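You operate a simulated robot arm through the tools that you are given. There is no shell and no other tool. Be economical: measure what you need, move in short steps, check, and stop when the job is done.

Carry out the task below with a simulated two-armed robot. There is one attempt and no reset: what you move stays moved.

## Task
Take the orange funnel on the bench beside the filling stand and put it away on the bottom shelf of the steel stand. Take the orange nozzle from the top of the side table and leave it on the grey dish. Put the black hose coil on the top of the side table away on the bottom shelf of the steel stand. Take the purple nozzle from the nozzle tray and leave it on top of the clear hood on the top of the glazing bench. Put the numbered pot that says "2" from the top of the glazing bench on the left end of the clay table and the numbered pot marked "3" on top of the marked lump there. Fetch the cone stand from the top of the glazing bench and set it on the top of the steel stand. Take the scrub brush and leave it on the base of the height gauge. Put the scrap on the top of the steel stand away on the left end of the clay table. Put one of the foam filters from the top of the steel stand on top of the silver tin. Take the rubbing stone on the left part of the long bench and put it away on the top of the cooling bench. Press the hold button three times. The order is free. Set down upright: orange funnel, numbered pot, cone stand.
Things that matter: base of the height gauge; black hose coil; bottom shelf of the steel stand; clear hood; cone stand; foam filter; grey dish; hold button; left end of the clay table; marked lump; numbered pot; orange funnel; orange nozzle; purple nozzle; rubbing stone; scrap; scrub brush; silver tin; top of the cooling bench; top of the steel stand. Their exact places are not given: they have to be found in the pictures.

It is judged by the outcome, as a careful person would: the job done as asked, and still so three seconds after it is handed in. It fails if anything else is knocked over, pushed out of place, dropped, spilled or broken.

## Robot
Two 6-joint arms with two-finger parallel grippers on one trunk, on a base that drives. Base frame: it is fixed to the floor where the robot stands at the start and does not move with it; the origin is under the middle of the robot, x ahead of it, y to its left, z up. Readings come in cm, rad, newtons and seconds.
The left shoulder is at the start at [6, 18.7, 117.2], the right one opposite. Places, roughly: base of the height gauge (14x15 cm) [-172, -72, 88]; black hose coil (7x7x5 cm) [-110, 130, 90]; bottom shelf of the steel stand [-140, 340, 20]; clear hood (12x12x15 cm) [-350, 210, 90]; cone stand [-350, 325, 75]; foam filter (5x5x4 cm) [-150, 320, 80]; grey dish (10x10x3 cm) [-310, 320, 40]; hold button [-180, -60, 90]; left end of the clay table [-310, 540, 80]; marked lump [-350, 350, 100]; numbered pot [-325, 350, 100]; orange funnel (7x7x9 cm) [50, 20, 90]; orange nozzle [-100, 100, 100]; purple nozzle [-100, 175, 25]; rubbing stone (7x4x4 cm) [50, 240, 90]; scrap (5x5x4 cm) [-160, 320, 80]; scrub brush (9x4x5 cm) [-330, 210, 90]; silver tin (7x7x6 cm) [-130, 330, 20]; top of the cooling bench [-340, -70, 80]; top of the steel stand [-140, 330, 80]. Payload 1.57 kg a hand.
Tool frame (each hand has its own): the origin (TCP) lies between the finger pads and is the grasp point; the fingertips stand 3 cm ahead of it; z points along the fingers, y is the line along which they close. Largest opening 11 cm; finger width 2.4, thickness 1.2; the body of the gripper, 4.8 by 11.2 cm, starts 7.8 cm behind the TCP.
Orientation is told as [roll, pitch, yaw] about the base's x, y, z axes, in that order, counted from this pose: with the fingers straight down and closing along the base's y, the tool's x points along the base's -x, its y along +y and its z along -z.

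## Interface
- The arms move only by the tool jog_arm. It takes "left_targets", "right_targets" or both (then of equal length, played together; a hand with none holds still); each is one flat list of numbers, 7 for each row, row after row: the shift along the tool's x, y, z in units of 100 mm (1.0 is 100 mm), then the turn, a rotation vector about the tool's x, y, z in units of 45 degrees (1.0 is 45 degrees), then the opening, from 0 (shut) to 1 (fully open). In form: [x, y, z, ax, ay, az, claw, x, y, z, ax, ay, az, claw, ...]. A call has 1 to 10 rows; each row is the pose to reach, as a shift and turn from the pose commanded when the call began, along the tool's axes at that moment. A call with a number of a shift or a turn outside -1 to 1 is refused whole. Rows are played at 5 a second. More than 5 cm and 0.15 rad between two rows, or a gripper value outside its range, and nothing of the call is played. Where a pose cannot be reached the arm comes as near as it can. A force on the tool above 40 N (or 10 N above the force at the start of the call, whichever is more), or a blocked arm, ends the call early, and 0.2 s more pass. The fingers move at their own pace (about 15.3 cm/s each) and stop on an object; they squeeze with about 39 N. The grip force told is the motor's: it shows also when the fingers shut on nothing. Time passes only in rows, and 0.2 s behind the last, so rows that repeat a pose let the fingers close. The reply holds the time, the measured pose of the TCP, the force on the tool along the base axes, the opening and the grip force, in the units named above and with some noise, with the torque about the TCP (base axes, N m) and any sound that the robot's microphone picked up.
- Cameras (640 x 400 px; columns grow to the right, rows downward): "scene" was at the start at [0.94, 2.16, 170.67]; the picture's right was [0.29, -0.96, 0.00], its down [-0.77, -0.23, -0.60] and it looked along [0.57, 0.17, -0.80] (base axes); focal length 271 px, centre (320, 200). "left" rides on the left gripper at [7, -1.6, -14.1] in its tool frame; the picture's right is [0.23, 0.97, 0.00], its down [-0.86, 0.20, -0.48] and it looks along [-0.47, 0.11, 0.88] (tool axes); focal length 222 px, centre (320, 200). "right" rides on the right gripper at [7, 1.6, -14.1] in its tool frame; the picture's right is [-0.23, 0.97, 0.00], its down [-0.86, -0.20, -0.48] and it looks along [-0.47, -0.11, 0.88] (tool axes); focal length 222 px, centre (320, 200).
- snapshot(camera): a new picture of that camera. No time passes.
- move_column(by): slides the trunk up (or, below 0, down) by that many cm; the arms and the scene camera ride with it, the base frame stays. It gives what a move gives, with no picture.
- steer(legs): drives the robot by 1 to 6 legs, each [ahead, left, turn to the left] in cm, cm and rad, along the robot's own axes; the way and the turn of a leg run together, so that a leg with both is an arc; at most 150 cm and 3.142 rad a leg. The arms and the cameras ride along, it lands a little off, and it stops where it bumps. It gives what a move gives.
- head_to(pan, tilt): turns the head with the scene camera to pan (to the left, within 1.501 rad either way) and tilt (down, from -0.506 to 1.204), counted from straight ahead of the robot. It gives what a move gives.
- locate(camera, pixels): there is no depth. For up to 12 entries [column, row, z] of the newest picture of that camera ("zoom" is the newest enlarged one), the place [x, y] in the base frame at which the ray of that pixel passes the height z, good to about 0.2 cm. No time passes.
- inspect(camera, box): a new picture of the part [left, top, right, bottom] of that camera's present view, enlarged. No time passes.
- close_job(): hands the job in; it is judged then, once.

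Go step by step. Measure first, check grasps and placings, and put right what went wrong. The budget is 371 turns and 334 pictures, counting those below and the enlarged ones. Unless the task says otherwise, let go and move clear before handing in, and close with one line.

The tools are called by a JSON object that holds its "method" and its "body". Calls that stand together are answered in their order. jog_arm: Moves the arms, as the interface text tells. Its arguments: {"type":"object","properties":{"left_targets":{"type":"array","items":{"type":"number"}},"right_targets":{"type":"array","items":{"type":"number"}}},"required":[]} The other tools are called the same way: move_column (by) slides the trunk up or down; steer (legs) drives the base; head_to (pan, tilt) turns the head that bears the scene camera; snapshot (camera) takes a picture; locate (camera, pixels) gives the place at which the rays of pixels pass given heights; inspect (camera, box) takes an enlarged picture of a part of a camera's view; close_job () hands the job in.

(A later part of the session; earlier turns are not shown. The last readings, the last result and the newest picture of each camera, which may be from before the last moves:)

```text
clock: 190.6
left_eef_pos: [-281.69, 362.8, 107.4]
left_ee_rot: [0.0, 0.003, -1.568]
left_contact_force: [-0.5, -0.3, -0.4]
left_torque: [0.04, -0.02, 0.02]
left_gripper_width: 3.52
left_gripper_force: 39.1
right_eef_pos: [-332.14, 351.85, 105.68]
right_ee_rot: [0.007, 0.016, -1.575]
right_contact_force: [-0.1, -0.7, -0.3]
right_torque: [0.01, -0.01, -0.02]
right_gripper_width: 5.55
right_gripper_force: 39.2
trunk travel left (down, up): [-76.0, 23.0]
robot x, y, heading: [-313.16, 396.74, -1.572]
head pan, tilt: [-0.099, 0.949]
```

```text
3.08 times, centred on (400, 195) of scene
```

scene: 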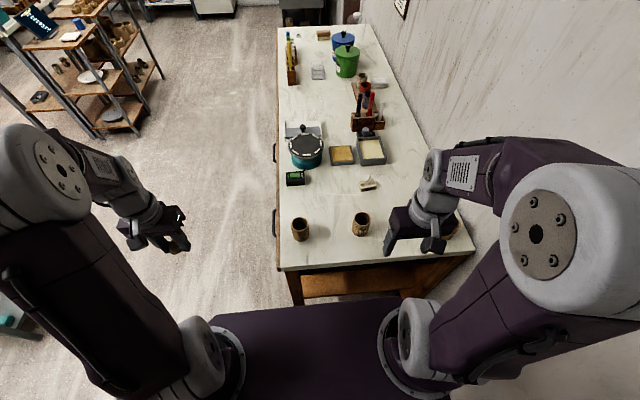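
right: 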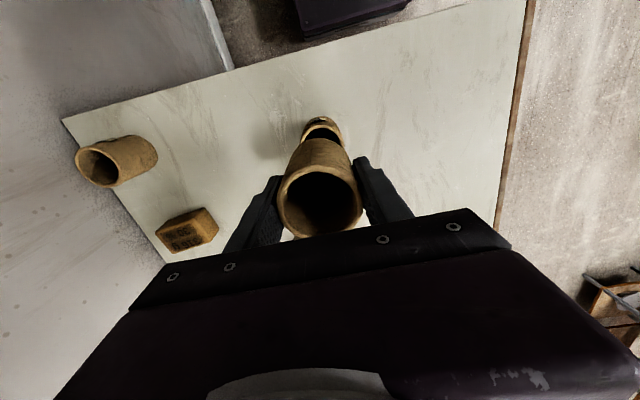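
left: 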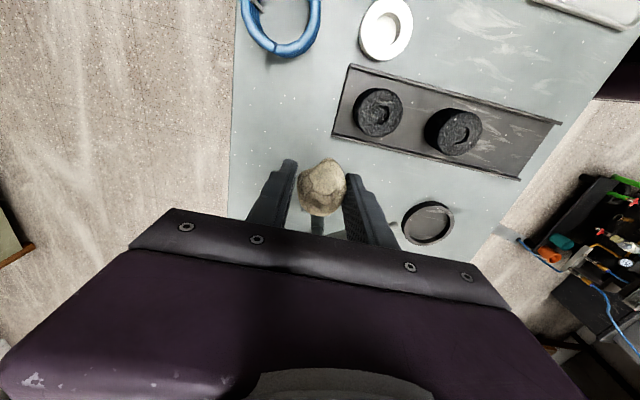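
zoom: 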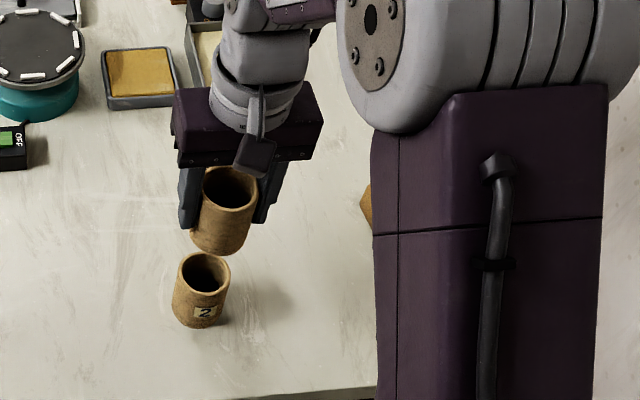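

{"method": "inspect", "body": {"camera": "right", "box": [130, 180, 260, 280]}}

{"method": "locate", "body": {"camera": "right", "pixels": [[183, 238, 90], [183, 238, 91], [183, 238, 92], [183, 238, 93], [181, 217, 88], [217, 235, 88]]}}

```text
4.00 times, centred on (195, 230) of right
```

zoom: 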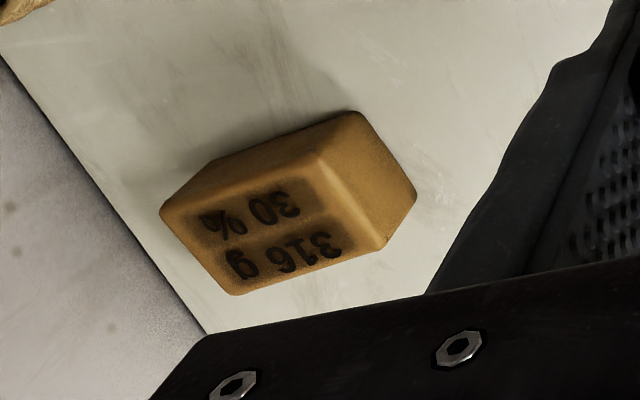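

```text
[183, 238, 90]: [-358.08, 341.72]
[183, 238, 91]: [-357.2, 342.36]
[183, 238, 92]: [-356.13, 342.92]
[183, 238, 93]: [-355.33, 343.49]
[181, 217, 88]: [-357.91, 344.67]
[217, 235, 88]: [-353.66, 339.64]
```

Move over the lump's approximate position and re-measure from above.

{"method": "jog_arm", "body": {"right_targets": [-0.3, -0.35, 0, 0, 0, 0, 0.3, -0.6, -0.7, 0, 0, 0, 0, 0.3, -0.8, -1, 0, 0, 0, 0, 0.3]}}

{"method": "jog_arm", "body": {"right_targets": [0, -0.4, 0, 0, 0, 0, 0.3, 0, -0.8, 0, 0, 0, 0, 0.3]}}

{"method": "snapshot", "body": {"camera": "right"}}

{"method": "inspect", "body": {"camera": "scene", "box": [340, 110, 500, 250]}}

```text
clock: 191.4
left_eef_pos: [-281.85, 362.87, 107.3]
left_ee_rot: [-0.001, 0.002, -1.568]
left_contact_force: [0.0, -0.5, -0.8]
left_torque: [0.04, 0.01, 0.02]
left_gripper_width: 3.48
left_gripper_force: 39.0
right_eef_pos: [-342.3, 344.03, 105.5]
right_ee_rot: [0.007, 0.017, -1.58]
right_contact_force: [0.0, 0.3, -0.9]
right_torque: [0.01, -0.02, 0.02]
right_gripper_width: 5.49
right_gripper_force: 39.3
trunk travel left (down, up): [-76.0, 23.0]
robot x, y, heading: [-313.62, 396.85, -1.573]
head pan, tilt: [-0.099, 0.949]
```

```text
clock: 192.0
left_eef_pos: [-281.9, 362.86, 107.42]
left_ee_rot: [0.002, 0.001, -1.566]
left_contact_force: [-1.3, 0.7, -0.3]
left_torque: [0.0, -0.04, -0.02]
left_gripper_width: 3.51
left_gripper_force: 38.6
right_eef_pos: [-350.32, 344.05, 105.24]
right_ee_rot: [0.009, 0.017, -1.575]
right_contact_force: [-0.8, 0.2, -0.3]
right_torque: [0.03, -0.02, -0.01]
right_gripper_width: 5.52
right_gripper_force: 38.5
trunk travel left (down, up): [-76.0, 23.0]
robot x, y, heading: [-313.36, 396.91, -1.571]
head pan, tilt: [-0.099, 0.949]
```

```text
224 pictures are left
```

right: 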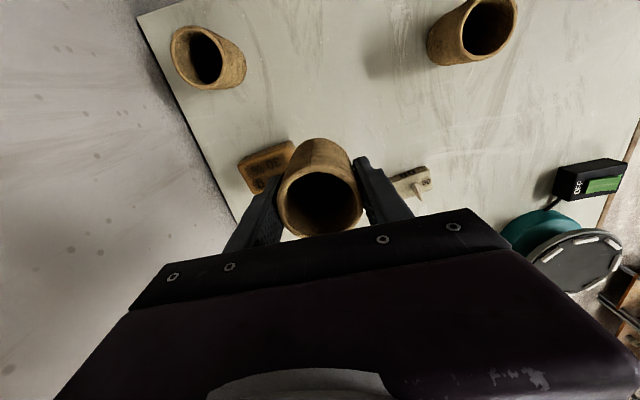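

```text
2.86 times, centred on (420, 180) of scene
```

zoom: 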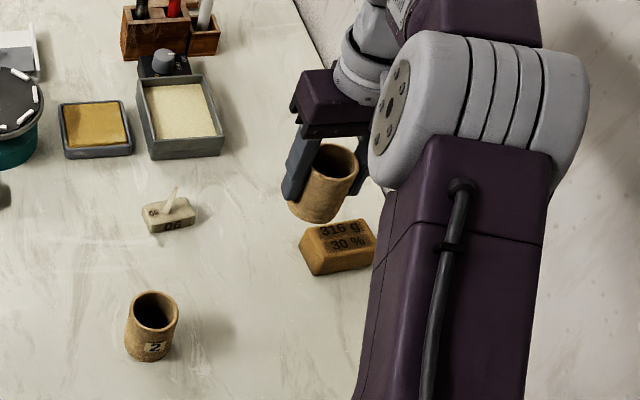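

{"method": "locate", "body": {"camera": "zoom", "pixels": [[338, 236, 91], [338, 236, 92], [338, 236, 90], [313, 275, 88], [375, 267, 88], [371, 220, 91], [305, 228, 91], [300, 246, 91], [375, 240, 91]]}}

{"method": "inspect", "body": {"camera": "right", "box": [220, 120, 320, 220]}}

```text
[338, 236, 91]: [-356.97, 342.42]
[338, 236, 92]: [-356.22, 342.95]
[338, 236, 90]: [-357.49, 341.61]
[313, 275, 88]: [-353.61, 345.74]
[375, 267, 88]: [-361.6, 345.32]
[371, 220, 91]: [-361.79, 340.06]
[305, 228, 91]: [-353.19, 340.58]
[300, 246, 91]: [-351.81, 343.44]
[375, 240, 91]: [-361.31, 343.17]
```

```text
4.00 times, centred on (270, 170) of right
```

zoom: 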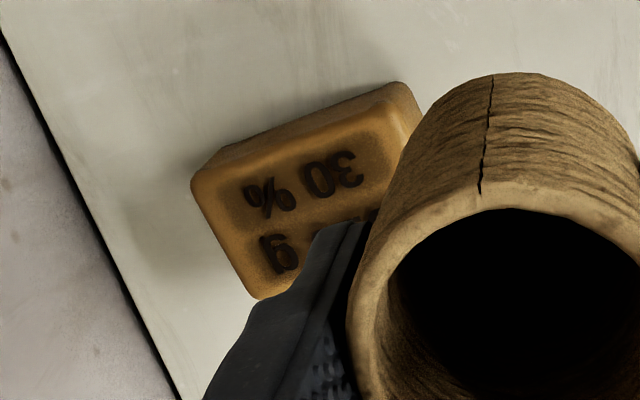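

{"method": "locate", "body": {"camera": "zoom", "pixels": [[195, 180, 91], [195, 180, 92], [258, 298, 91], [258, 298, 92], [395, 110, 91], [395, 110, 92], [225, 150, 88], [415, 90, 88]]}}

```text
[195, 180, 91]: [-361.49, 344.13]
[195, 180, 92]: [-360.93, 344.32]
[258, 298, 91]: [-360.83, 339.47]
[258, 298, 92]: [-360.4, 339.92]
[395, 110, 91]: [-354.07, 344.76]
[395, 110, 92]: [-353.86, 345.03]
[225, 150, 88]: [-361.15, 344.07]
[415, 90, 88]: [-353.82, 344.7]
```

Lump centre ≈(-357.3, 342.1), top ≈91. Centre the pot over it and come down to just above.

{"method": "jog_arm", "body": {"right_targets": [-0.1, -0.35, 0, 0, 0, 0, 0.3, -0.2, -0.7, 0, 0, 0, 0, 0.3, -0.2, -0.7, 0.4, 0, 0, 0, 0.3, -0.2, -0.7, 0.8, 0, 0, 0, 0.3]}}

{"method": "snapshot", "body": {"camera": "right"}}

{"method": "inspect", "body": {"camera": "scene", "box": [340, 110, 500, 250]}}

```text
clock: 193.0
left_eef_pos: [-281.95, 362.64, 107.25]
left_ee_rot: [-0.002, 0.0, -1.567]
left_contact_force: [0.5, -0.2, -0.4]
left_torque: [0.03, 0.0, -0.01]
left_gripper_width: 3.51
left_gripper_force: 39.1
right_eef_pos: [-356.87, 343.34, 97.02]
right_ee_rot: [0.006, 0.017, -1.579]
right_contact_force: [0.1, -0.2, -0.4]
right_torque: [0.01, 0.0, 0.02]
right_gripper_width: 5.54
right_gripper_force: 38.8
right hand out of reach, approached as far as the arm can: row 2, 3, 4
trunk travel left (down, up): [-76.0, 23.0]
robot x, y, heading: [-313.53, 396.74, -1.571]
head pan, tilt: [-0.099, 0.949]
```

```text
221 pictures are left
```

right: 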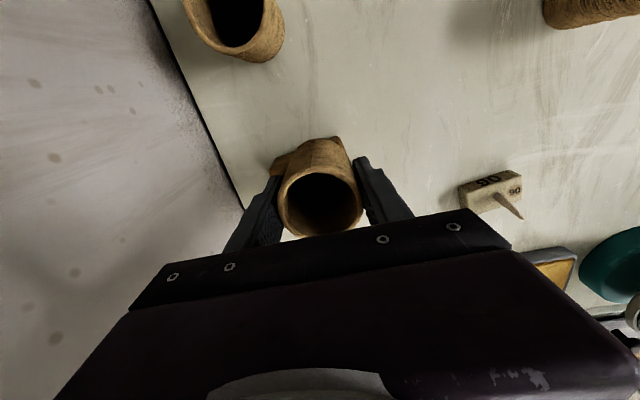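

```text
2.86 times, centred on (420, 180) of scene
```

zoom: 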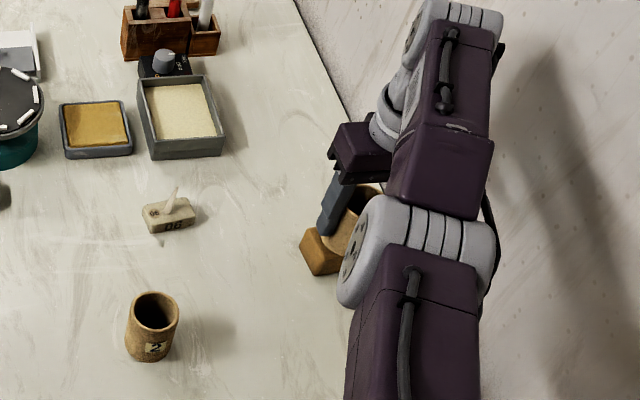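

1 cm short of reach. Raise 5 cm, move the base 7 cm closer, then re-centre.

{"method": "jog_arm", "body": {"right_targets": [0.0, 0.0, -0.25, 0, 0, 0, 0.3, 0.0, 0.0, -0.5, 0, 0, 0, 0.3]}}

{"method": "steer", "body": {"legs": [[7, 0, 0]]}}

```text
clock: 193.6
left_eef_pos: [-281.82, 362.93, 107.37]
left_ee_rot: [0.0, 0.002, -1.567]
left_contact_force: [0.1, 0.1, -0.5]
left_torque: [-0.02, 0.02, 0.05]
left_gripper_width: 3.49
left_gripper_force: 38.9
right_eef_pos: [-356.65, 343.19, 102.26]
right_ee_rot: [0.006, 0.016, -1.578]
right_contact_force: [0.1, -0.1, -0.2]
right_torque: [0.01, 0.0, -0.03]
right_gripper_width: 5.52
right_gripper_force: 38.4
trunk travel left (down, up): [-76.0, 23.0]
robot x, y, heading: [-313.36, 396.96, -1.567]
head pan, tilt: [-0.099, 0.949]
```

```text
clock: 194.6
left_eef_pos: [-281.7, 356.42, 107.37]
left_ee_rot: [0.0, 0.0, -1.569]
left_contact_force: [-0.5, 0.7, -1.6]
left_torque: [0.0, 0.01, 0.03]
left_gripper_width: 3.51
left_gripper_force: 39.0
right_eef_pos: [-356.7, 336.94, 102.41]
right_ee_rot: [0.007, 0.015, -1.578]
right_contact_force: [-0.3, 0.5, -0.9]
right_torque: [-0.03, 0.0, -0.02]
right_gripper_width: 5.52
right_gripper_force: 39.5
trunk travel left (down, up): [-76.0, 23.0]
robot x, y, heading: [-313.2, 390.05, -1.569]
head pan, tilt: [-0.099, 0.949]
```

{"method": "jog_arm", "body": {"right_targets": [0.3, -0.03, 0, 0, 0, 0, 0.3, 0.52, -0.05, 0, 0, 0, 0, 0.3, 0.52, -0.05, 0.35, 0, 0, 0, 0.3, 0.52, -0.05, 0.64, 0, 0, 0, 0.3]}}

{"method": "snapshot", "body": {"camera": "right"}}

{"method": "inspect", "body": {"camera": "scene", "box": [340, 110, 500, 250]}}

```text
clock: 195.6
left_eef_pos: [-281.81, 356.11, 107.42]
left_ee_rot: [0.0, 0.003, -1.57]
left_contact_force: [0.2, -0.1, -0.8]
left_torque: [-0.06, 0.02, 0.01]
left_gripper_width: 3.51
left_gripper_force: 39.2
right_eef_pos: [-359.24, 338.32, 97.04]
right_ee_rot: [0.009, 0.019, -1.578]
right_contact_force: [-0.3, -0.3, -0.7]
right_torque: [0.02, 0.02, 0.0]
right_gripper_width: 5.51
right_gripper_force: 39.2
right hand out of reach, approached as far as the arm can: row 1, 2, 3, 4
trunk travel left (down, up): [-76.0, 23.0]
robot x, y, heading: [-313.22, 390.31, -1.568]
head pan, tilt: [-0.099, 0.949]
```

```text
219 pictures are left
```

right: 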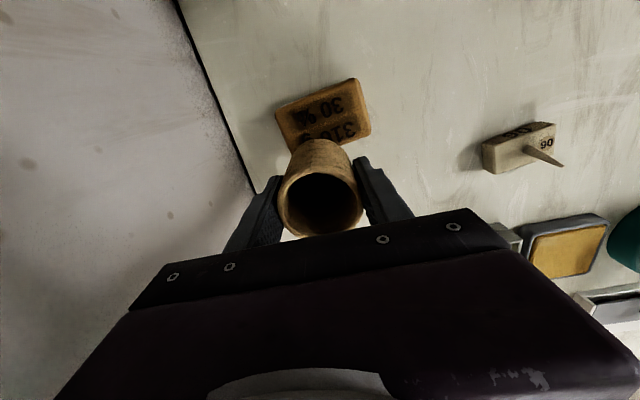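

```text
2.86 times, centred on (420, 180) of scene
```

zoom: 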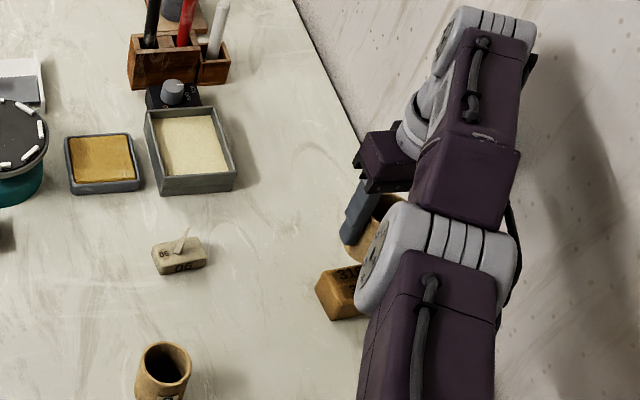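

The arm seems at a joint limit so far out to its side. I'll bring the hand back inwards and up, then shift the base 12 cm towards the wall.

{"method": "jog_arm", "body": {"right_targets": [0, 0.0, -0.4, 0, 0, 0, 0.3, 0, 0.4, -0.7, 0, 0, 0, 0.3, 0, 0.8, -0.7, 0, 0, 0, 0.3, 0.2, 1, -0.7, 0, 0, 0, 0.3]}}

{"method": "jog_arm", "body": {"right_targets": [0.3, 0.3, 0, 0, 0, 0, 0.3, 0.3, 0.5, 0, 0, 0, 0, 0.3]}}

{"method": "steer", "body": {"legs": [[0, -12, 0]]}}

{"method": "snapshot", "body": {"camera": "scene"}}

```text
clock: 196.6
left_eef_pos: [-281.88, 356.27, 107.5]
left_ee_rot: [0.0, 0.003, -1.569]
left_contact_force: [-0.4, -0.2, -0.1]
left_torque: [0.02, -0.01, -0.01]
left_gripper_width: 3.5
left_gripper_force: 39.0
right_eef_pos: [-353.09, 335.51, 104.79]
right_ee_rot: [0.01, 0.018, -1.579]
right_contact_force: [-0.2, -0.5, -1.0]
right_torque: [-0.01, 0.02, -0.01]
right_gripper_width: 5.53
right_gripper_force: 39.2
right hand out of reach, approached as far as the arm can: row 2, 3, 4
trunk travel left (down, up): [-76.0, 23.0]
robot x, y, heading: [-313.38, 390.14, -1.565]
head pan, tilt: [-0.099, 0.949]
```

```text
clock: 197.2
left_eef_pos: [-281.82, 356.21, 107.3]
left_ee_rot: [-0.001, 0.0, -1.569]
left_contact_force: [0.6, 0.5, -0.7]
left_torque: [-0.01, 0.01, 0.01]
left_gripper_width: 3.5
left_gripper_force: 38.6
right_eef_pos: [-351.68, 334.91, 105.95]
right_ee_rot: [0.005, 0.018, -1.579]
right_contact_force: [0.2, -0.1, -1.4]
right_torque: [0.01, -0.01, 0.01]
right_gripper_width: 5.49
right_gripper_force: 38.6
right hand out of reach, approached as far as the arm can: row 1, 2
trunk travel left (down, up): [-76.0, 23.0]
robot x, y, heading: [-313.33, 389.95, -1.57]
head pan, tilt: [-0.099, 0.949]
```

```text
clock: 198.4
left_eef_pos: [-293.17, 356.25, 107.49]
left_ee_rot: [0.001, 0.003, -1.563]
left_contact_force: [0.1, -0.1, -0.7]
left_torque: [0.01, -0.01, 0.01]
left_gripper_width: 3.5
left_gripper_force: 38.6
right_eef_pos: [-362.33, 334.97, 105.74]
right_ee_rot: [0.02, 0.024, -1.572]
right_contact_force: [-0.9, 0.6, -0.2]
right_torque: [0.0, -0.04, -0.01]
right_gripper_width: 5.51
right_gripper_force: 38.6
trunk travel left (down, up): [-76.0, 23.0]
robot x, y, heading: [-324.62, 390.22, -1.564]
head pan, tilt: [-0.099, 0.949]
stopped in leg 1: the force on the tool passed its limit (the readings are from after the stop); the commanded pose is now the measured one
```

```text
217 pictures are left
```

scene: 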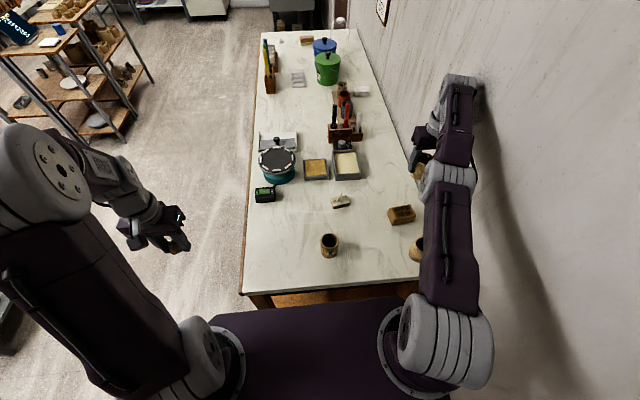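

The arm is stretched straight, which is the trouble. From this fresh commanded pose I pull the hand back toward the shoulder in small steps.

{"method": "jog_arm", "body": {"right_targets": [0.1, 0.1, 0, 0, 0, 0, 0.3, 0.2, 0.2, 0, 0, 0, 0, 0.3, 0.3, 0.3, 0, 0, 0, 0, 0.3, 0.4, 0.4, 0, 0, 0, 0, 0.3]}}

```text
clock: 199.4
left_eef_pos: [-292.82, 356.21, 107.31]
left_ee_rot: [0.0, 0.002, -1.565]
left_contact_force: [-0.5, -0.7, -1.3]
left_torque: [0.01, -0.02, -0.03]
left_gripper_width: 3.48
left_gripper_force: 39.5
right_eef_pos: [-361.01, 334.65, 106.31]
right_ee_rot: [0.019, 0.03, -1.572]
right_contact_force: [0.0, -0.2, -1.6]
right_torque: [-0.01, 0.02, -0.02]
right_gripper_width: 5.52
right_gripper_force: 39.2
right hand out of reach, approached as far as the arm can: row 1, 2, 3, 4
trunk travel left (down, up): [-76.0, 23.0]
robot x, y, heading: [-325.07, 390.15, -1.564]
head pan, tilt: [-0.099, 0.949]
```

Still stuck near the straight-elbow singularity; try going up and back together.

{"method": "jog_arm", "body": {"right_targets": [0, 0, -0.4, 0, 0, 0, 0.3, 0.1, 0, -0.8, 0, 0, 0, 0.3, 0.4, 0, -1, 0, 0, 0, 0.3, 0.7, 0, -1, 0, 0, 0, 0.3]}}

{"method": "snapshot", "body": {"camera": "scene"}}

```text
clock: 200.4
left_eef_pos: [-292.89, 356.41, 107.33]
left_ee_rot: [0.0, 0.0, -1.566]
left_contact_force: [0.7, 1.1, -1.2]
left_torque: [-0.01, 0.02, -0.01]
left_gripper_width: 3.51
left_gripper_force: 39.0
right_eef_pos: [-360.91, 341.32, 116.43]
right_ee_rot: [0.017, 0.02, -1.571]
right_contact_force: [-0.1, -0.5, -0.3]
right_torque: [-0.02, -0.03, 0.02]
right_gripper_width: 5.51
right_gripper_force: 38.6
right hand out of reach, approached as far as the arm can: row 1, 2
trunk travel left (down, up): [-76.0, 23.0]
robot x, y, heading: [-324.75, 389.84, -1.568]
head pan, tilt: [-0.099, 0.949]
```

```text
216 pictures are left
```

scene: 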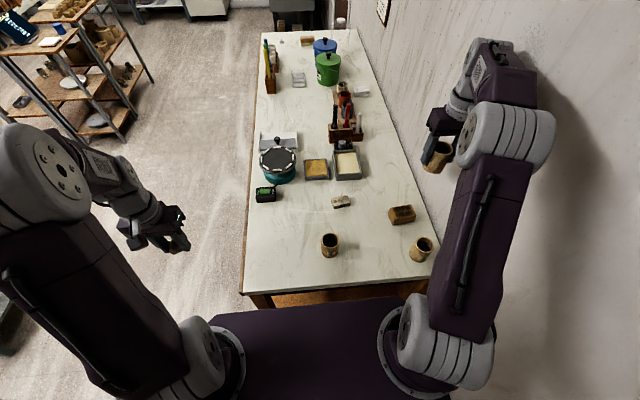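

Freed: hand at (-360.9, 341.3, 116.4). Now centre over the lump and come down in steps.

{"method": "jog_arm", "body": {"right_targets": [0.05, 0.2, 0.1, 0, 0, 0, 0.3, 0.08, 0.36, 0.4, 0, 0, 0, 0.3, 0.08, 0.36, 0.8, 0, 0, 0, 0.3, 0.08, 0.36, 1, 0, 0, 0, 0.3]}}

{"method": "snapshot", "body": {"camera": "right"}}

{"method": "inspect", "body": {"camera": "scene", "box": [340, 130, 500, 270]}}

```text
clock: 201.4
left_eef_pos: [-292.94, 356.18, 107.3]
left_ee_rot: [0.0, 0.002, -1.567]
left_contact_force: [-0.2, -0.6, -0.5]
left_torque: [-0.01, 0.01, -0.02]
left_gripper_width: 3.48
left_gripper_force: 39.3
right_eef_pos: [-357.14, 342.22, 106.23]
right_ee_rot: [0.017, 0.024, -1.573]
right_contact_force: [0.2, 0.0, -0.9]
right_torque: [-0.02, -0.02, -0.03]
right_gripper_width: 5.53
right_gripper_force: 38.7
trunk travel left (down, up): [-76.0, 23.0]
robot x, y, heading: [-324.19, 390.12, -1.567]
head pan, tilt: [-0.099, 0.949]
```

```text
215 pictures are left
```

right: 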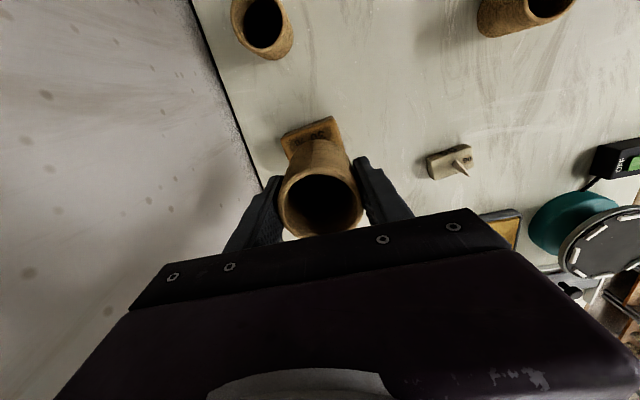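

```text
2.86 times, centred on (420, 200) of scene
```

zoom: 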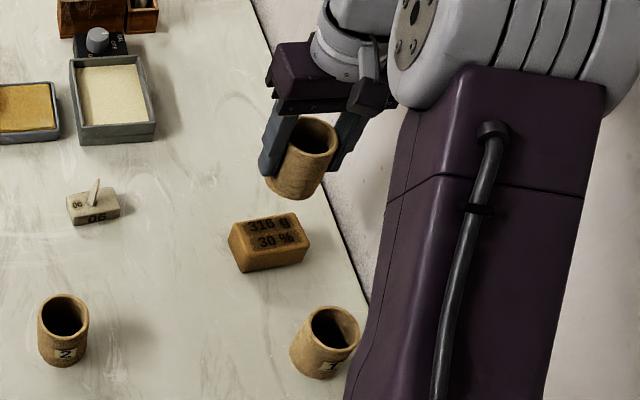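

Now a clean view of the lump: top-face corners (231,222), (297,212), (308,243), (241,252).

{"method": "locate", "body": {"camera": "zoom", "pixels": [[231, 222, 91], [297, 212, 91], [308, 243, 91], [241, 250, 91], [269, 232, 91], [269, 232, 92], [244, 272, 88], [309, 262, 88]]}}

```text
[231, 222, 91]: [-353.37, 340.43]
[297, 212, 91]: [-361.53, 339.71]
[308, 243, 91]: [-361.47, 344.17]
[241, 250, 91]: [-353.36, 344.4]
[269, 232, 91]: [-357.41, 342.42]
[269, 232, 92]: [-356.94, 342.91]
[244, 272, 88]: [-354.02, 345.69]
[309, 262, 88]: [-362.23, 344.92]
```

The hand is centred on the lump. Descend.

{"method": "jog_arm", "body": {"right_targets": [0, -0.02, 0.4, 0, 0, 0, 0.3, 0, -0.02, 0.8, 0, 0, 0, 0.3, 0, -0.02, 1, 0, 0, 0, 0.3]}}

{"method": "inspect", "body": {"camera": "scene", "box": [340, 130, 500, 270]}}

{"method": "snapshot", "body": {"camera": "right"}}

```text
clock: 202.2
left_eef_pos: [-292.93, 356.31, 107.32]
left_ee_rot: [0.0, 0.001, -1.565]
left_contact_force: [0.5, 0.0, -0.4]
left_torque: [-0.04, 0.02, -0.03]
left_gripper_width: 3.5
left_gripper_force: 38.8
right_eef_pos: [-357.32, 342.34, 96.39]
right_ee_rot: [0.016, 0.027, -1.573]
right_contact_force: [-0.7, 0.5, -0.9]
right_torque: [0.01, -0.02, -0.02]
right_gripper_width: 5.51
right_gripper_force: 38.8
trunk travel left (down, up): [-76.0, 23.0]
robot x, y, heading: [-324.43, 389.85, -1.568]
head pan, tilt: [-0.099, 0.949]
```

```text
2.86 times, centred on (420, 200) of scene
```

zoom: 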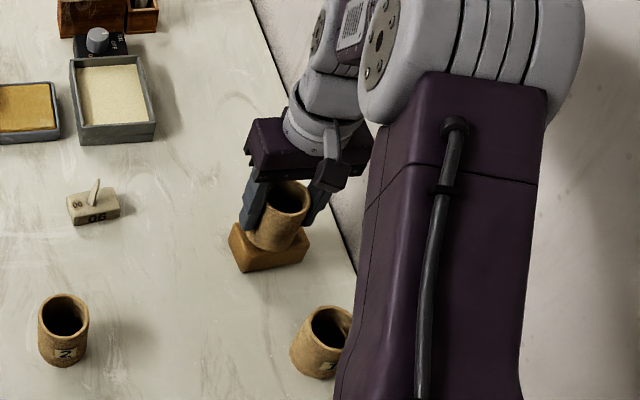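

```text
212 pictures are left
```

right: 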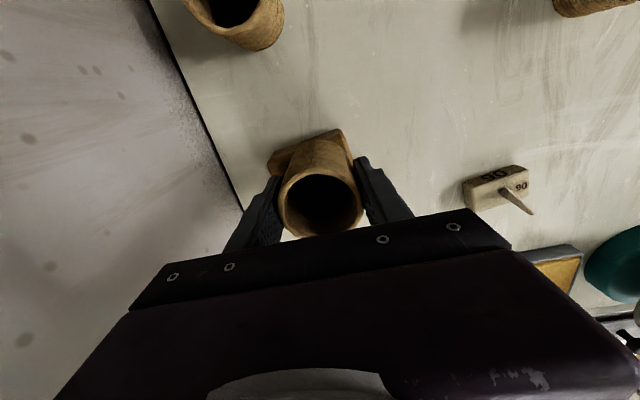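

{"method": "jog_arm", "body": {"right_targets": [0, 0, 0.08, 0, 0, 0, 0.3, 0, 0, 0.14, 0, 0, 0, 0.3, 0, 0, 0.18, 0, 0, 0, 0.3, 0, 0, 0.2, 0, 0, 0, 0.3]}}

{"method": "jog_arm", "body": {"right_targets": [0, 0, 0.03, 0, 0, 0, 0.3, 0, 0, 0.05, 0, 0, 0, 0.3, 0, 0, 0.05, 0, 0, 0, 0.3]}}

```text
clock: 203.2
left_eef_pos: [-292.84, 356.5, 107.38]
left_ee_rot: [-0.002, -0.002, -1.565]
left_contact_force: [0.6, 0.0, -1.5]
left_torque: [-0.01, -0.05, -0.01]
left_gripper_width: 3.48
left_gripper_force: 38.9
right_eef_pos: [-357.06, 342.62, 94.66]
right_ee_rot: [0.015, 0.016, -1.572]
right_contact_force: [-3.4, -4.1, 33.0]
right_torque: [-0.19, 0.91, 0.08]
right_gripper_width: 5.54
right_gripper_force: 38.9
trunk travel left (down, up): [-76.0, 23.0]
robot x, y, heading: [-324.51, 390.35, -1.566]
head pan, tilt: [-0.099, 0.949]
```

```text
clock: 204.0
left_eef_pos: [-292.69, 356.52, 107.5]
left_ee_rot: [-0.001, -0.001, -1.566]
left_contact_force: [-0.1, -0.4, -0.8]
left_torque: [0.01, -0.03, 0.02]
left_gripper_width: 3.53
left_gripper_force: 38.8
right_eef_pos: [-356.86, 342.71, 94.11]
right_ee_rot: [0.015, 0.024, -1.572]
right_contact_force: [0.7, -2.7, 28.9]
right_torque: [-0.11, 0.83, 0.04]
right_gripper_width: 5.52
right_gripper_force: 39.3
trunk travel left (down, up): [-76.0, 23.0]
robot x, y, heading: [-324.54, 390.17, -1.567]
head pan, tilt: [-0.099, 0.949]
```

Contact. Ease up, open, wait, and rise.

{"method": "jog_arm", "body": {"right_targets": [0, 0, -0.04, 0, 0, 0, 0.3, 0, 0, -0.04, 0, 0, 0, 0.65, 0, 0, -0.04, 0, 0, 0, 0.7, 0, 0, -0.3, 0, 0, 0, 0.7, 0, 0, -0.7, 0, 0, 0, 0.7, 0, 0, -1, 0, 0, 0, 0.7]}}

{"method": "snapshot", "body": {"camera": "right"}}

{"method": "inspect", "body": {"camera": "scene", "box": [340, 130, 500, 270]}}

```text
clock: 205.4
left_eef_pos: [-292.95, 356.2, 107.33]
left_ee_rot: [-0.001, 0.002, -1.567]
left_contact_force: [-0.4, -1.0, -1.3]
left_torque: [0.02, 0.03, 0.0]
left_gripper_width: 3.48
left_gripper_force: 39.8
right_eef_pos: [-357.52, 342.33, 103.89]
right_ee_rot: [0.017, 0.024, -1.573]
right_contact_force: [-0.4, -0.3, -1.6]
right_torque: [-0.01, -0.01, 0.03]
right_gripper_width: 7.7
right_gripper_force: 0.1
trunk travel left (down, up): [-76.0, 23.0]
robot x, y, heading: [-324.5, 390.35, -1.563]
head pan, tilt: [-0.099, 0.949]
```

```text
211 pictures are left
```

right: 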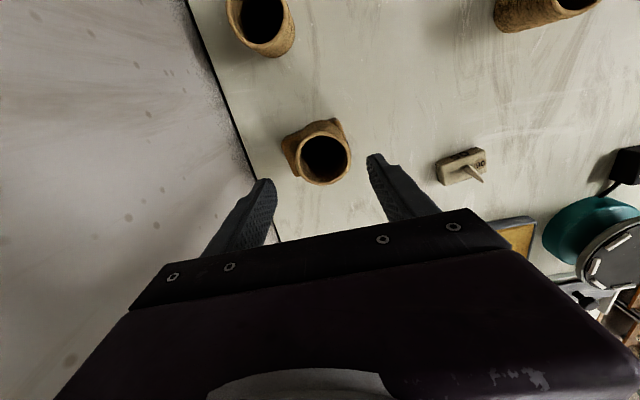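

```text
2.86 times, centred on (420, 200) of scene
```

zoom: 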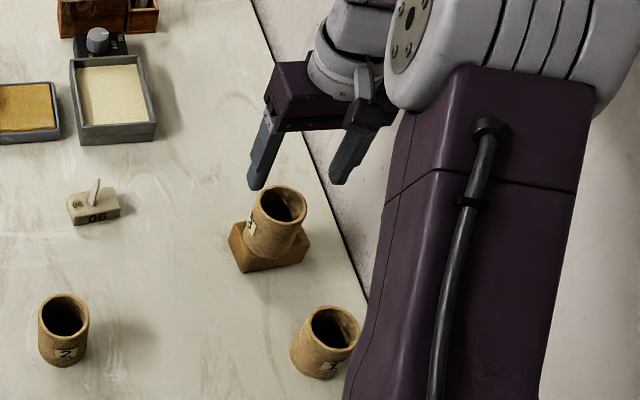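

Pot 3 stands on the lump. Next pot 2: move over (-331.4, 351.5).

{"method": "jog_arm", "body": {"right_targets": [0, 0, -0.45, 0, 0, 0, 0.7, 0.2, 0.4, -0.5, 0, 0, 0, 0.7, 0.4, 0.8, -0.5, 0, 0, 0, 0.7, 0.5, 1, -0.5, 0, 0, 0, 0.7]}}

{"method": "jog_arm", "body": {"right_targets": [0.1, 0.4, 0, 0, 0, 0, 0.7, 0.3, 0.8, 0, 0, 0, 0, 0.7, 0.4, 1, 0, 0, 0, 0, 0.7]}}

{"method": "jog_arm", "body": {"right_targets": [0, 0.4, 0, 0, 0, 0, 0.7, 0, 0.6, 0.2, 0, 0, 0, 0.7, 0, 0.6, 0.5, 0, 0, 0, 0.7]}}

{"method": "snapshot", "body": {"camera": "right"}}

{"method": "snapshot", "body": {"camera": "scene"}}

```text
clock: 206.4
left_eef_pos: [-292.9, 356.23, 107.48]
left_ee_rot: [0.0, 0.003, -1.567]
left_contact_force: [-0.1, -1.0, -0.8]
left_torque: [-0.01, 0.01, -0.03]
left_gripper_width: 3.51
left_gripper_force: 38.9
right_eef_pos: [-347.34, 347.43, 109.23]
right_ee_rot: [0.019, 0.025, -1.573]
right_contact_force: [0.5, -0.2, 0.7]
right_torque: [0.03, 0.01, 0.02]
right_gripper_width: 7.68
right_gripper_force: 0.2
trunk travel left (down, up): [-76.0, 23.0]
robot x, y, heading: [-324.51, 390.29, -1.567]
head pan, tilt: [-0.099, 0.949]
```

```text
clock: 207.2
left_eef_pos: [-292.9, 356.33, 107.34]
left_ee_rot: [-0.001, 0.003, -1.564]
left_contact_force: [0.1, -0.4, -0.3]
left_torque: [0.01, 0.0, 0.02]
left_gripper_width: 3.5
left_gripper_force: 39.0
right_eef_pos: [-337.59, 351.4, 109.58]
right_ee_rot: [0.017, 0.025, -1.572]
right_contact_force: [-0.1, -0.8, -0.3]
right_torque: [-0.01, -0.02, 0.0]
right_gripper_width: 7.69
right_gripper_force: 0.1
trunk travel left (down, up): [-76.0, 23.0]
robot x, y, heading: [-324.73, 390.34, -1.562]
head pan, tilt: [-0.099, 0.949]
```

```text
clock: 208.0
left_eef_pos: [-292.95, 356.18, 107.27]
left_ee_rot: [0.001, 0.002, -1.565]
left_contact_force: [-0.7, -0.1, -1.0]
left_torque: [0.04, -0.02, 0.01]
left_gripper_width: 3.48
left_gripper_force: 38.5
right_eef_pos: [-331.34, 351.12, 104.55]
right_ee_rot: [0.017, 0.024, -1.571]
right_contact_force: [0.3, 0.0, -0.4]
right_torque: [0.03, -0.04, 0.01]
right_gripper_width: 7.7
right_gripper_force: 0.1
trunk travel left (down, up): [-76.0, 23.0]
robot x, y, heading: [-324.6, 390.24, -1.567]
head pan, tilt: [-0.099, 0.949]
```

```text
209 pictures are left
```

right: 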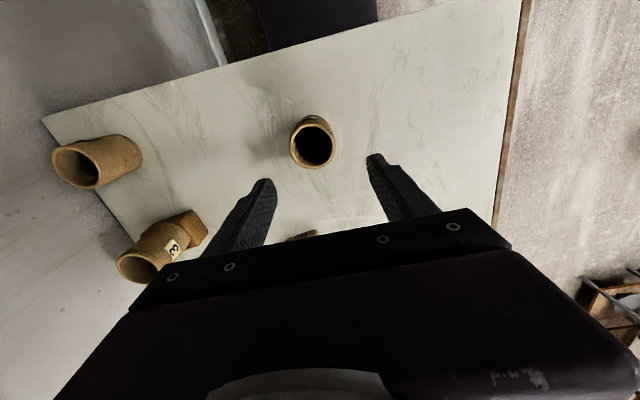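

```text
208 pictures are left
```

scene: 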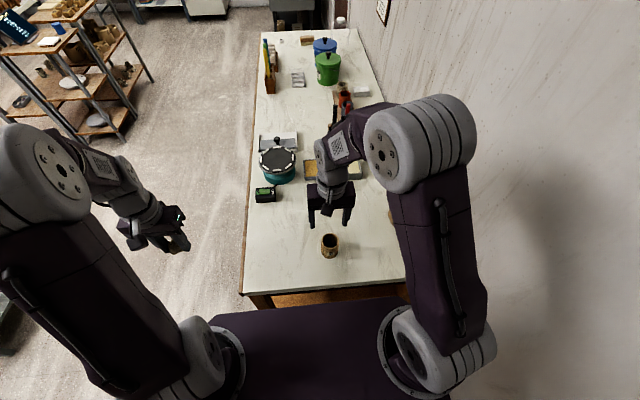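

{"method": "locate", "body": {"camera": "right", "pixels": [[312, 146, 93], [312, 146, 94], [303, 253, 90]]}}

{"method": "locate", "body": {"camera": "scene", "pixels": [[330, 239, 93], [330, 239, 94], [263, 277, 88]]}}

```text
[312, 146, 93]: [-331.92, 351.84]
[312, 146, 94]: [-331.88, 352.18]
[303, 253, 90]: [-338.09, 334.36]
```

```text
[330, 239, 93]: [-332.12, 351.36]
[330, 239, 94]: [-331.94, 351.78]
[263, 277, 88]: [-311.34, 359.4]
```

Pot 2 at (-332.0, 351.7). Descend and grip.

{"method": "jog_arm", "body": {"right_targets": [0.06, -0.06, 0.4, 0, 0, 0, 0.72, 0.06, -0.06, 0.8, 0, 0, 0, 0.72, 0.06, -0.06, 1, 0, 0, 0, 0.72]}}

{"method": "jog_arm", "body": {"right_targets": [0, 0, 0.3, 0, 0, 0, 0.72, 0, 0, 0.3, 0, 0, 0, 0.3, 0, 0, 0.3, 0, 0, 0, 0.3, 0, 0, 0.3, 0, 0, 0, 0.3]}}

{"method": "jog_arm", "body": {"right_targets": [0, 0, -0.3, 0, 0, 0, 0.3, 0, 0, -0.7, 0, 0, 0, 0.3, 0, 0, -1, 0, 0, 0, 0.3]}}

{"method": "snapshot", "body": {"camera": "right"}}

```text
clock: 208.8
left_eef_pos: [-292.96, 356.26, 107.3]
left_ee_rot: [-0.001, 0.002, -1.565]
left_contact_force: [-0.7, 0.9, -0.6]
left_torque: [0.01, -0.01, 0.0]
left_gripper_width: 3.5
left_gripper_force: 39.1
right_eef_pos: [-331.86, 352.32, 94.65]
right_ee_rot: [0.018, 0.022, -1.571]
right_contact_force: [0.3, -0.4, 0.5]
right_torque: [0.01, -0.01, -0.01]
right_gripper_width: 7.9
right_gripper_force: 0.0
trunk travel left (down, up): [-76.0, 23.0]
robot x, y, heading: [-324.66, 390.31, -1.561]
head pan, tilt: [-0.099, 0.949]
```

```text
clock: 209.8
left_eef_pos: [-292.87, 356.31, 107.37]
left_ee_rot: [0.0, 0.003, -1.566]
left_contact_force: [-0.1, 0.3, -1.3]
left_torque: [0.0, 0.04, -0.02]
left_gripper_width: 3.53
left_gripper_force: 39.4
right_eef_pos: [-331.59, 352.27, 91.78]
right_ee_rot: [0.018, 0.024, -1.574]
right_contact_force: [-1.3, -0.8, 3.9]
right_torque: [-0.06, 0.12, 0.05]
right_gripper_width: 5.54
right_gripper_force: 38.7
trunk travel left (down, up): [-76.0, 23.0]
robot x, y, heading: [-325.07, 389.94, -1.566]
head pan, tilt: [-0.099, 0.949]
```

```text
clock: 210.6
left_eef_pos: [-292.91, 356.34, 107.47]
left_ee_rot: [-0.001, 0.001, -1.566]
left_contact_force: [0.2, 0.1, -0.1]
left_torque: [-0.01, 0.02, -0.02]
left_gripper_width: 3.52
left_gripper_force: 39.0
right_eef_pos: [-331.75, 352.05, 101.88]
right_ee_rot: [0.015, 0.025, -1.574]
right_contact_force: [0.2, -0.1, -1.1]
right_torque: [0.03, 0.0, 0.02]
right_gripper_width: 5.55
right_gripper_force: 39.0
trunk travel left (down, up): [-76.0, 23.0]
robot x, y, heading: [-325.05, 390.12, -1.565]
head pan, tilt: [-0.099, 0.949]
```

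```text
207 pictures are left
```

right: 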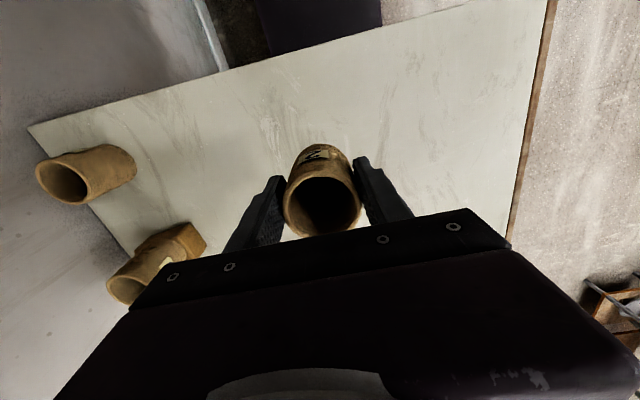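

Pot 2 held. Raise, pull in, back away from the bench and turn to face the clay table.

{"method": "jog_arm", "body": {"right_targets": [0.2, 0, -0.4, 0, 0, 0, 0.3, 0.5, 0, -0.7, 0, 0, 0, 0.3, 0.9, 0, -0.7, 0, 0, 0, 0.3]}}

{"method": "jog_arm", "body": {"right_targets": [0.4, 0, 0, 0, 0, 0, 0.3, 0.8, 0, 0, 0, 0, 0, 0.3]}}

{"method": "steer", "body": {"legs": [[-30, 40, 0], [0, 0, 1.57], [0, 0, 1.57]]}}

{"method": "head_to", "body": {"pan": 0.2, "tilt": 0.6}}

{"method": "snapshot", "body": {"camera": "scene"}}

```text
clock: 211.4
left_eef_pos: [-293.0, 356.41, 107.35]
left_ee_rot: [0.001, 0.002, -1.567]
left_contact_force: [-0.3, -0.1, -1.2]
left_torque: [0.02, 0.0, 0.02]
left_gripper_width: 3.49
left_gripper_force: 39.0
right_eef_pos: [-331.89, 361.03, 108.73]
right_ee_rot: [0.016, 0.023, -1.572]
right_contact_force: [-0.3, 0.2, -0.9]
right_torque: [0.0, 0.0, -0.02]
right_gripper_width: 5.53
right_gripper_force: 39.2
trunk travel left (down, up): [-76.0, 23.0]
robot x, y, heading: [-324.95, 390.51, -1.566]
head pan, tilt: [-0.099, 0.949]
```

```text
clock: 212.0
left_eef_pos: [-292.88, 356.42, 107.53]
left_ee_rot: [0.0, 0.0, -1.566]
left_contact_force: [-0.1, 0.4, -0.8]
left_torque: [-0.06, 0.0, 0.01]
left_gripper_width: 3.48
left_gripper_force: 39.3
right_eef_pos: [-331.88, 368.72, 108.93]
right_ee_rot: [0.017, 0.024, -1.572]
right_contact_force: [0.4, 0.4, -1.7]
right_torque: [-0.01, -0.04, 0.02]
right_gripper_width: 5.51
right_gripper_force: 39.0
right hand out of reach, approached as far as the arm can: row 2
trunk travel left (down, up): [-76.0, 23.0]
robot x, y, heading: [-324.99, 389.9, -1.563]
head pan, tilt: [-0.099, 0.949]
```

```text
clock: 222.8
left_eef_pos: [-316.29, 453.12, 107.35]
left_ee_rot: [0.001, 0.002, 1.613]
left_contact_force: [0.6, 0.0, -0.2]
left_torque: [-0.02, -0.03, 0.01]
left_gripper_width: 3.48
left_gripper_force: 39.2
right_eef_pos: [-276.98, 442.35, 108.8]
right_ee_rot: [0.016, 0.026, 1.605]
right_contact_force: [-0.4, 0.5, -0.7]
right_torque: [0.01, -0.01, 0.03]
right_gripper_width: 5.5
right_gripper_force: 39.4
trunk travel left (down, up): [-76.0, 23.0]
robot x, y, heading: [-283.48, 420.19, 1.615]
head pan, tilt: [-0.099, 0.949]
```

```text
clock: 223.6
left_eef_pos: [-316.3, 453.08, 107.26]
left_ee_rot: [0.002, 0.002, 1.613]
left_contact_force: [0.4, 0.0, -1.3]
left_torque: [-0.01, -0.02, -0.01]
left_gripper_width: 3.47
left_gripper_force: 38.9
right_eef_pos: [-276.99, 442.26, 108.86]
right_ee_rot: [0.015, 0.027, 1.604]
right_contact_force: [-0.1, -0.4, -0.8]
right_torque: [-0.02, 0.01, 0.0]
right_gripper_width: 5.5
right_gripper_force: 38.7
trunk travel left (down, up): [-76.0, 23.0]
robot x, y, heading: [-283.56, 420.37, 1.612]
head pan, tilt: [0.201, 0.6]
```

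```text
206 pictures are left
```

scene: 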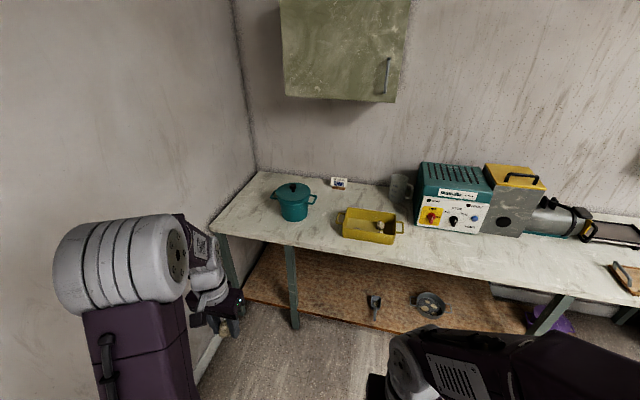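

The left end of the clay table: teal pot at (293,203), yellow tray at (370,226); free top left and in front of them. Locate at z≈80–85.

{"method": "locate", "body": {"camera": "scene", "pixels": [[213, 234, 80], [213, 234, 85], [290, 247, 80], [293, 220, 80], [345, 237, 80], [400, 245, 80], [260, 225, 80], [320, 230, 80], [258, 172, 80], [430, 262, 80]]}}

{"method": "inspect", "body": {"camera": "scene", "box": [200, 150, 440, 300]}}

```text
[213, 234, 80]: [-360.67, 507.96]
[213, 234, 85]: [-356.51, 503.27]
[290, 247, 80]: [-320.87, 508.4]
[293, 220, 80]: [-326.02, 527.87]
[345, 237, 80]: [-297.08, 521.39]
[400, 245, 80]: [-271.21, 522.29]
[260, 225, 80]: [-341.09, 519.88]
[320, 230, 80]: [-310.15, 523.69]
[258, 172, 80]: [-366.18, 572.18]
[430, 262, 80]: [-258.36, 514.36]
```

```text
2.67 times, centred on (320, 225) of scene
```

zoom: 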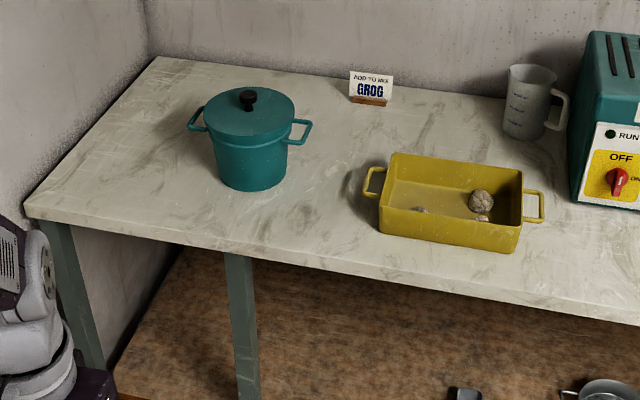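

Plan: scrap on the strip in front of the teal pot (≈(-322, 514)), pot 2 in the gap between the teal pot and the tray (≈(-308, 530)). Move up to the table.

{"method": "steer", "body": {"legs": [[0, 20, -0.042], [45, 0, 0]]}}

{"method": "head_to", "body": {"pan": 0.1, "tilt": 0.95}}

{"method": "snapshot", "body": {"camera": "scene"}}

{"method": "snapshot", "body": {"camera": "left"}}

```text
clock: 227.5
left_eef_pos: [-335.35, 499.01, 107.37]
left_ee_rot: [0.0, -0.001, 1.579]
left_contact_force: [0.2, -0.2, -0.9]
left_torque: [0.02, 0.0, -0.02]
left_gripper_width: 3.51
left_gripper_force: 39.4
right_eef_pos: [-296.5, 487.02, 108.9]
right_ee_rot: [0.015, 0.026, 1.571]
right_contact_force: [-0.8, 0.2, -1.4]
right_torque: [0.02, 0.0, 0.0]
right_gripper_width: 5.51
right_gripper_force: 39.0
trunk travel left (down, up): [-76.0, 23.0]
robot x, y, heading: [-303.54, 465.43, 1.579]
head pan, tilt: [0.201, 0.6]
```

```text
clock: 228.4
left_eef_pos: [-335.48, 499.18, 107.4]
left_ee_rot: [0.001, 0.003, 1.577]
left_contact_force: [0.8, 0.4, 0.0]
left_torque: [0.01, -0.04, 0.03]
left_gripper_width: 3.49
left_gripper_force: 38.7
right_eef_pos: [-296.57, 487.01, 108.84]
right_ee_rot: [0.015, 0.028, 1.573]
right_contact_force: [-0.8, -0.5, -1.6]
right_torque: [-0.01, 0.0, 0.0]
right_gripper_width: 5.51
right_gripper_force: 38.9
trunk travel left (down, up): [-76.0, 23.0]
robot x, y, heading: [-303.87, 465.06, 1.578]
head pan, tilt: [0.099, 0.949]
```

```text
204 pictures are left
```

scene: 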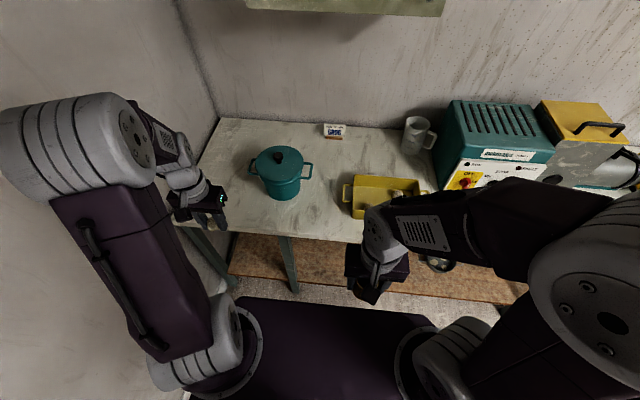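

```text
203 pictures are left
```

left: 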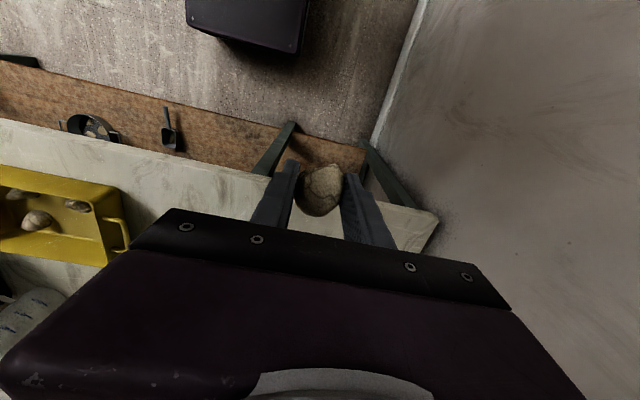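

{"method": "locate", "body": {"camera": "scene", "pixels": [[280, 199, 80], [280, 199, 84], [308, 178, 90], [345, 190, 88], [290, 237, 80], [290, 237, 84], [322, 205, 84], [322, 190, 84], [255, 215, 84], [278, 150, 96]]}}

{"method": "locate", "body": {"camera": "left", "pixels": [[440, 218, 80], [440, 218, 84], [253, 173, 80], [253, 173, 84], [128, 232, 88]]}}

```text
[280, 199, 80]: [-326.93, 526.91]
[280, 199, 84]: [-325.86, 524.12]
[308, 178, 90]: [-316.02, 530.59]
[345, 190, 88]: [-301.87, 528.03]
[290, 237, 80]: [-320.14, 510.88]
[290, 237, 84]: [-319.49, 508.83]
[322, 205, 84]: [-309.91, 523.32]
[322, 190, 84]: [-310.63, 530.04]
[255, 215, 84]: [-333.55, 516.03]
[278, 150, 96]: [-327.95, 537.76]
```

```text
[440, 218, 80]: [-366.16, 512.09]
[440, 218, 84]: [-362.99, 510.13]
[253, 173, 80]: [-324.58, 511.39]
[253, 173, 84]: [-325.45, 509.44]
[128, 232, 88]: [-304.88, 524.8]
```

Front edge y≈510, teal pot front y≈525. Bring the scrap over (-331, 516).

{"method": "jog_arm", "body": {"left_targets": [-0.4, -0.15, 0, 0, 0, 0, 0.1, -0.8, -0.3, 0, 0, 0, 0, 0.1, -1, -0.45, 0, 0, 0, 0, 0.1]}}

{"method": "jog_arm", "body": {"left_targets": [-0.4, 0, 0, 0, 0, 0, 0.1, -0.7, 0, 0.2, 0, 0, 0, 0.1, -0.7, 0, 0.6, 0, 0, 0, 0.1, -0.7, 0, 1, 0, 0, 0, 0.1]}}

{"method": "snapshot", "body": {"camera": "left"}}

{"method": "inspect", "body": {"camera": "scene", "box": [180, 110, 360, 270]}}

```text
clock: 229.2
left_eef_pos: [-330.86, 509.01, 107.39]
left_ee_rot: [-0.001, 0.002, 1.581]
left_contact_force: [-0.1, 0.2, -0.5]
left_torque: [0.01, 0.04, 0.01]
left_gripper_width: 3.48
left_gripper_force: 39.1
right_eef_pos: [-296.59, 486.9, 108.85]
right_ee_rot: [0.016, 0.026, 1.571]
right_contact_force: [-0.3, 0.3, -1.1]
right_torque: [-0.02, 0.0, 0.01]
right_gripper_width: 5.51
right_gripper_force: 38.8
trunk travel left (down, up): [-76.0, 23.0]
robot x, y, heading: [-303.89, 464.78, 1.576]
head pan, tilt: [0.099, 0.949]
```

```text
clock: 230.2
left_eef_pos: [-331.11, 516.23, 97.0]
left_ee_rot: [-0.002, 0.003, 1.579]
left_contact_force: [0.4, 0.9, -1.3]
left_torque: [0.0, -0.01, 0.02]
left_gripper_width: 3.5
left_gripper_force: 39.3
right_eef_pos: [-296.56, 487.12, 108.82]
right_ee_rot: [0.015, 0.027, 1.571]
right_contact_force: [0.3, 0.2, -1.0]
right_torque: [-0.01, 0.02, 0.0]
right_gripper_width: 5.53
right_gripper_force: 39.5
trunk travel left (down, up): [-76.0, 23.0]
robot x, y, heading: [-303.84, 465.37, 1.581]
head pan, tilt: [0.099, 0.949]
```

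```text
202 pictures are left
```

left: 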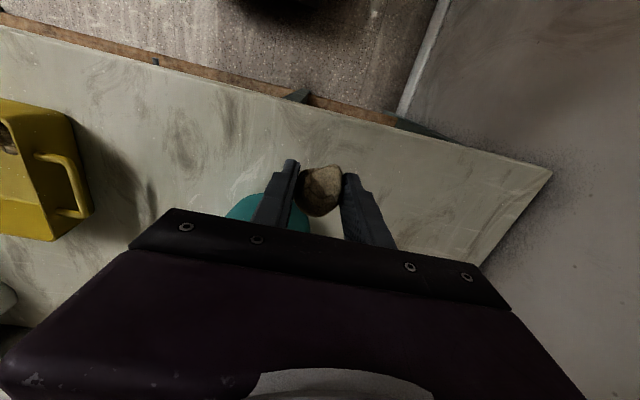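

```text
2.50 times, centred on (270, 190) of scene
```

zoom: 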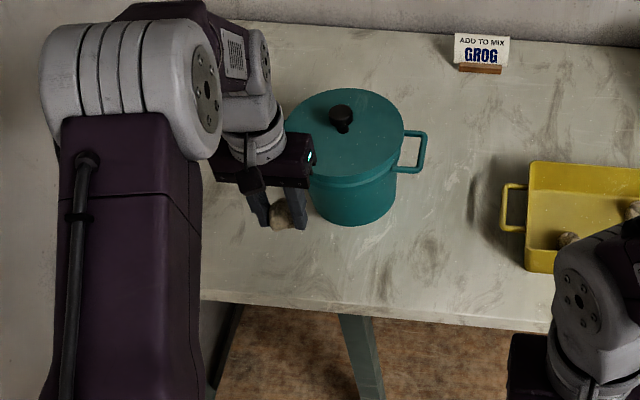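

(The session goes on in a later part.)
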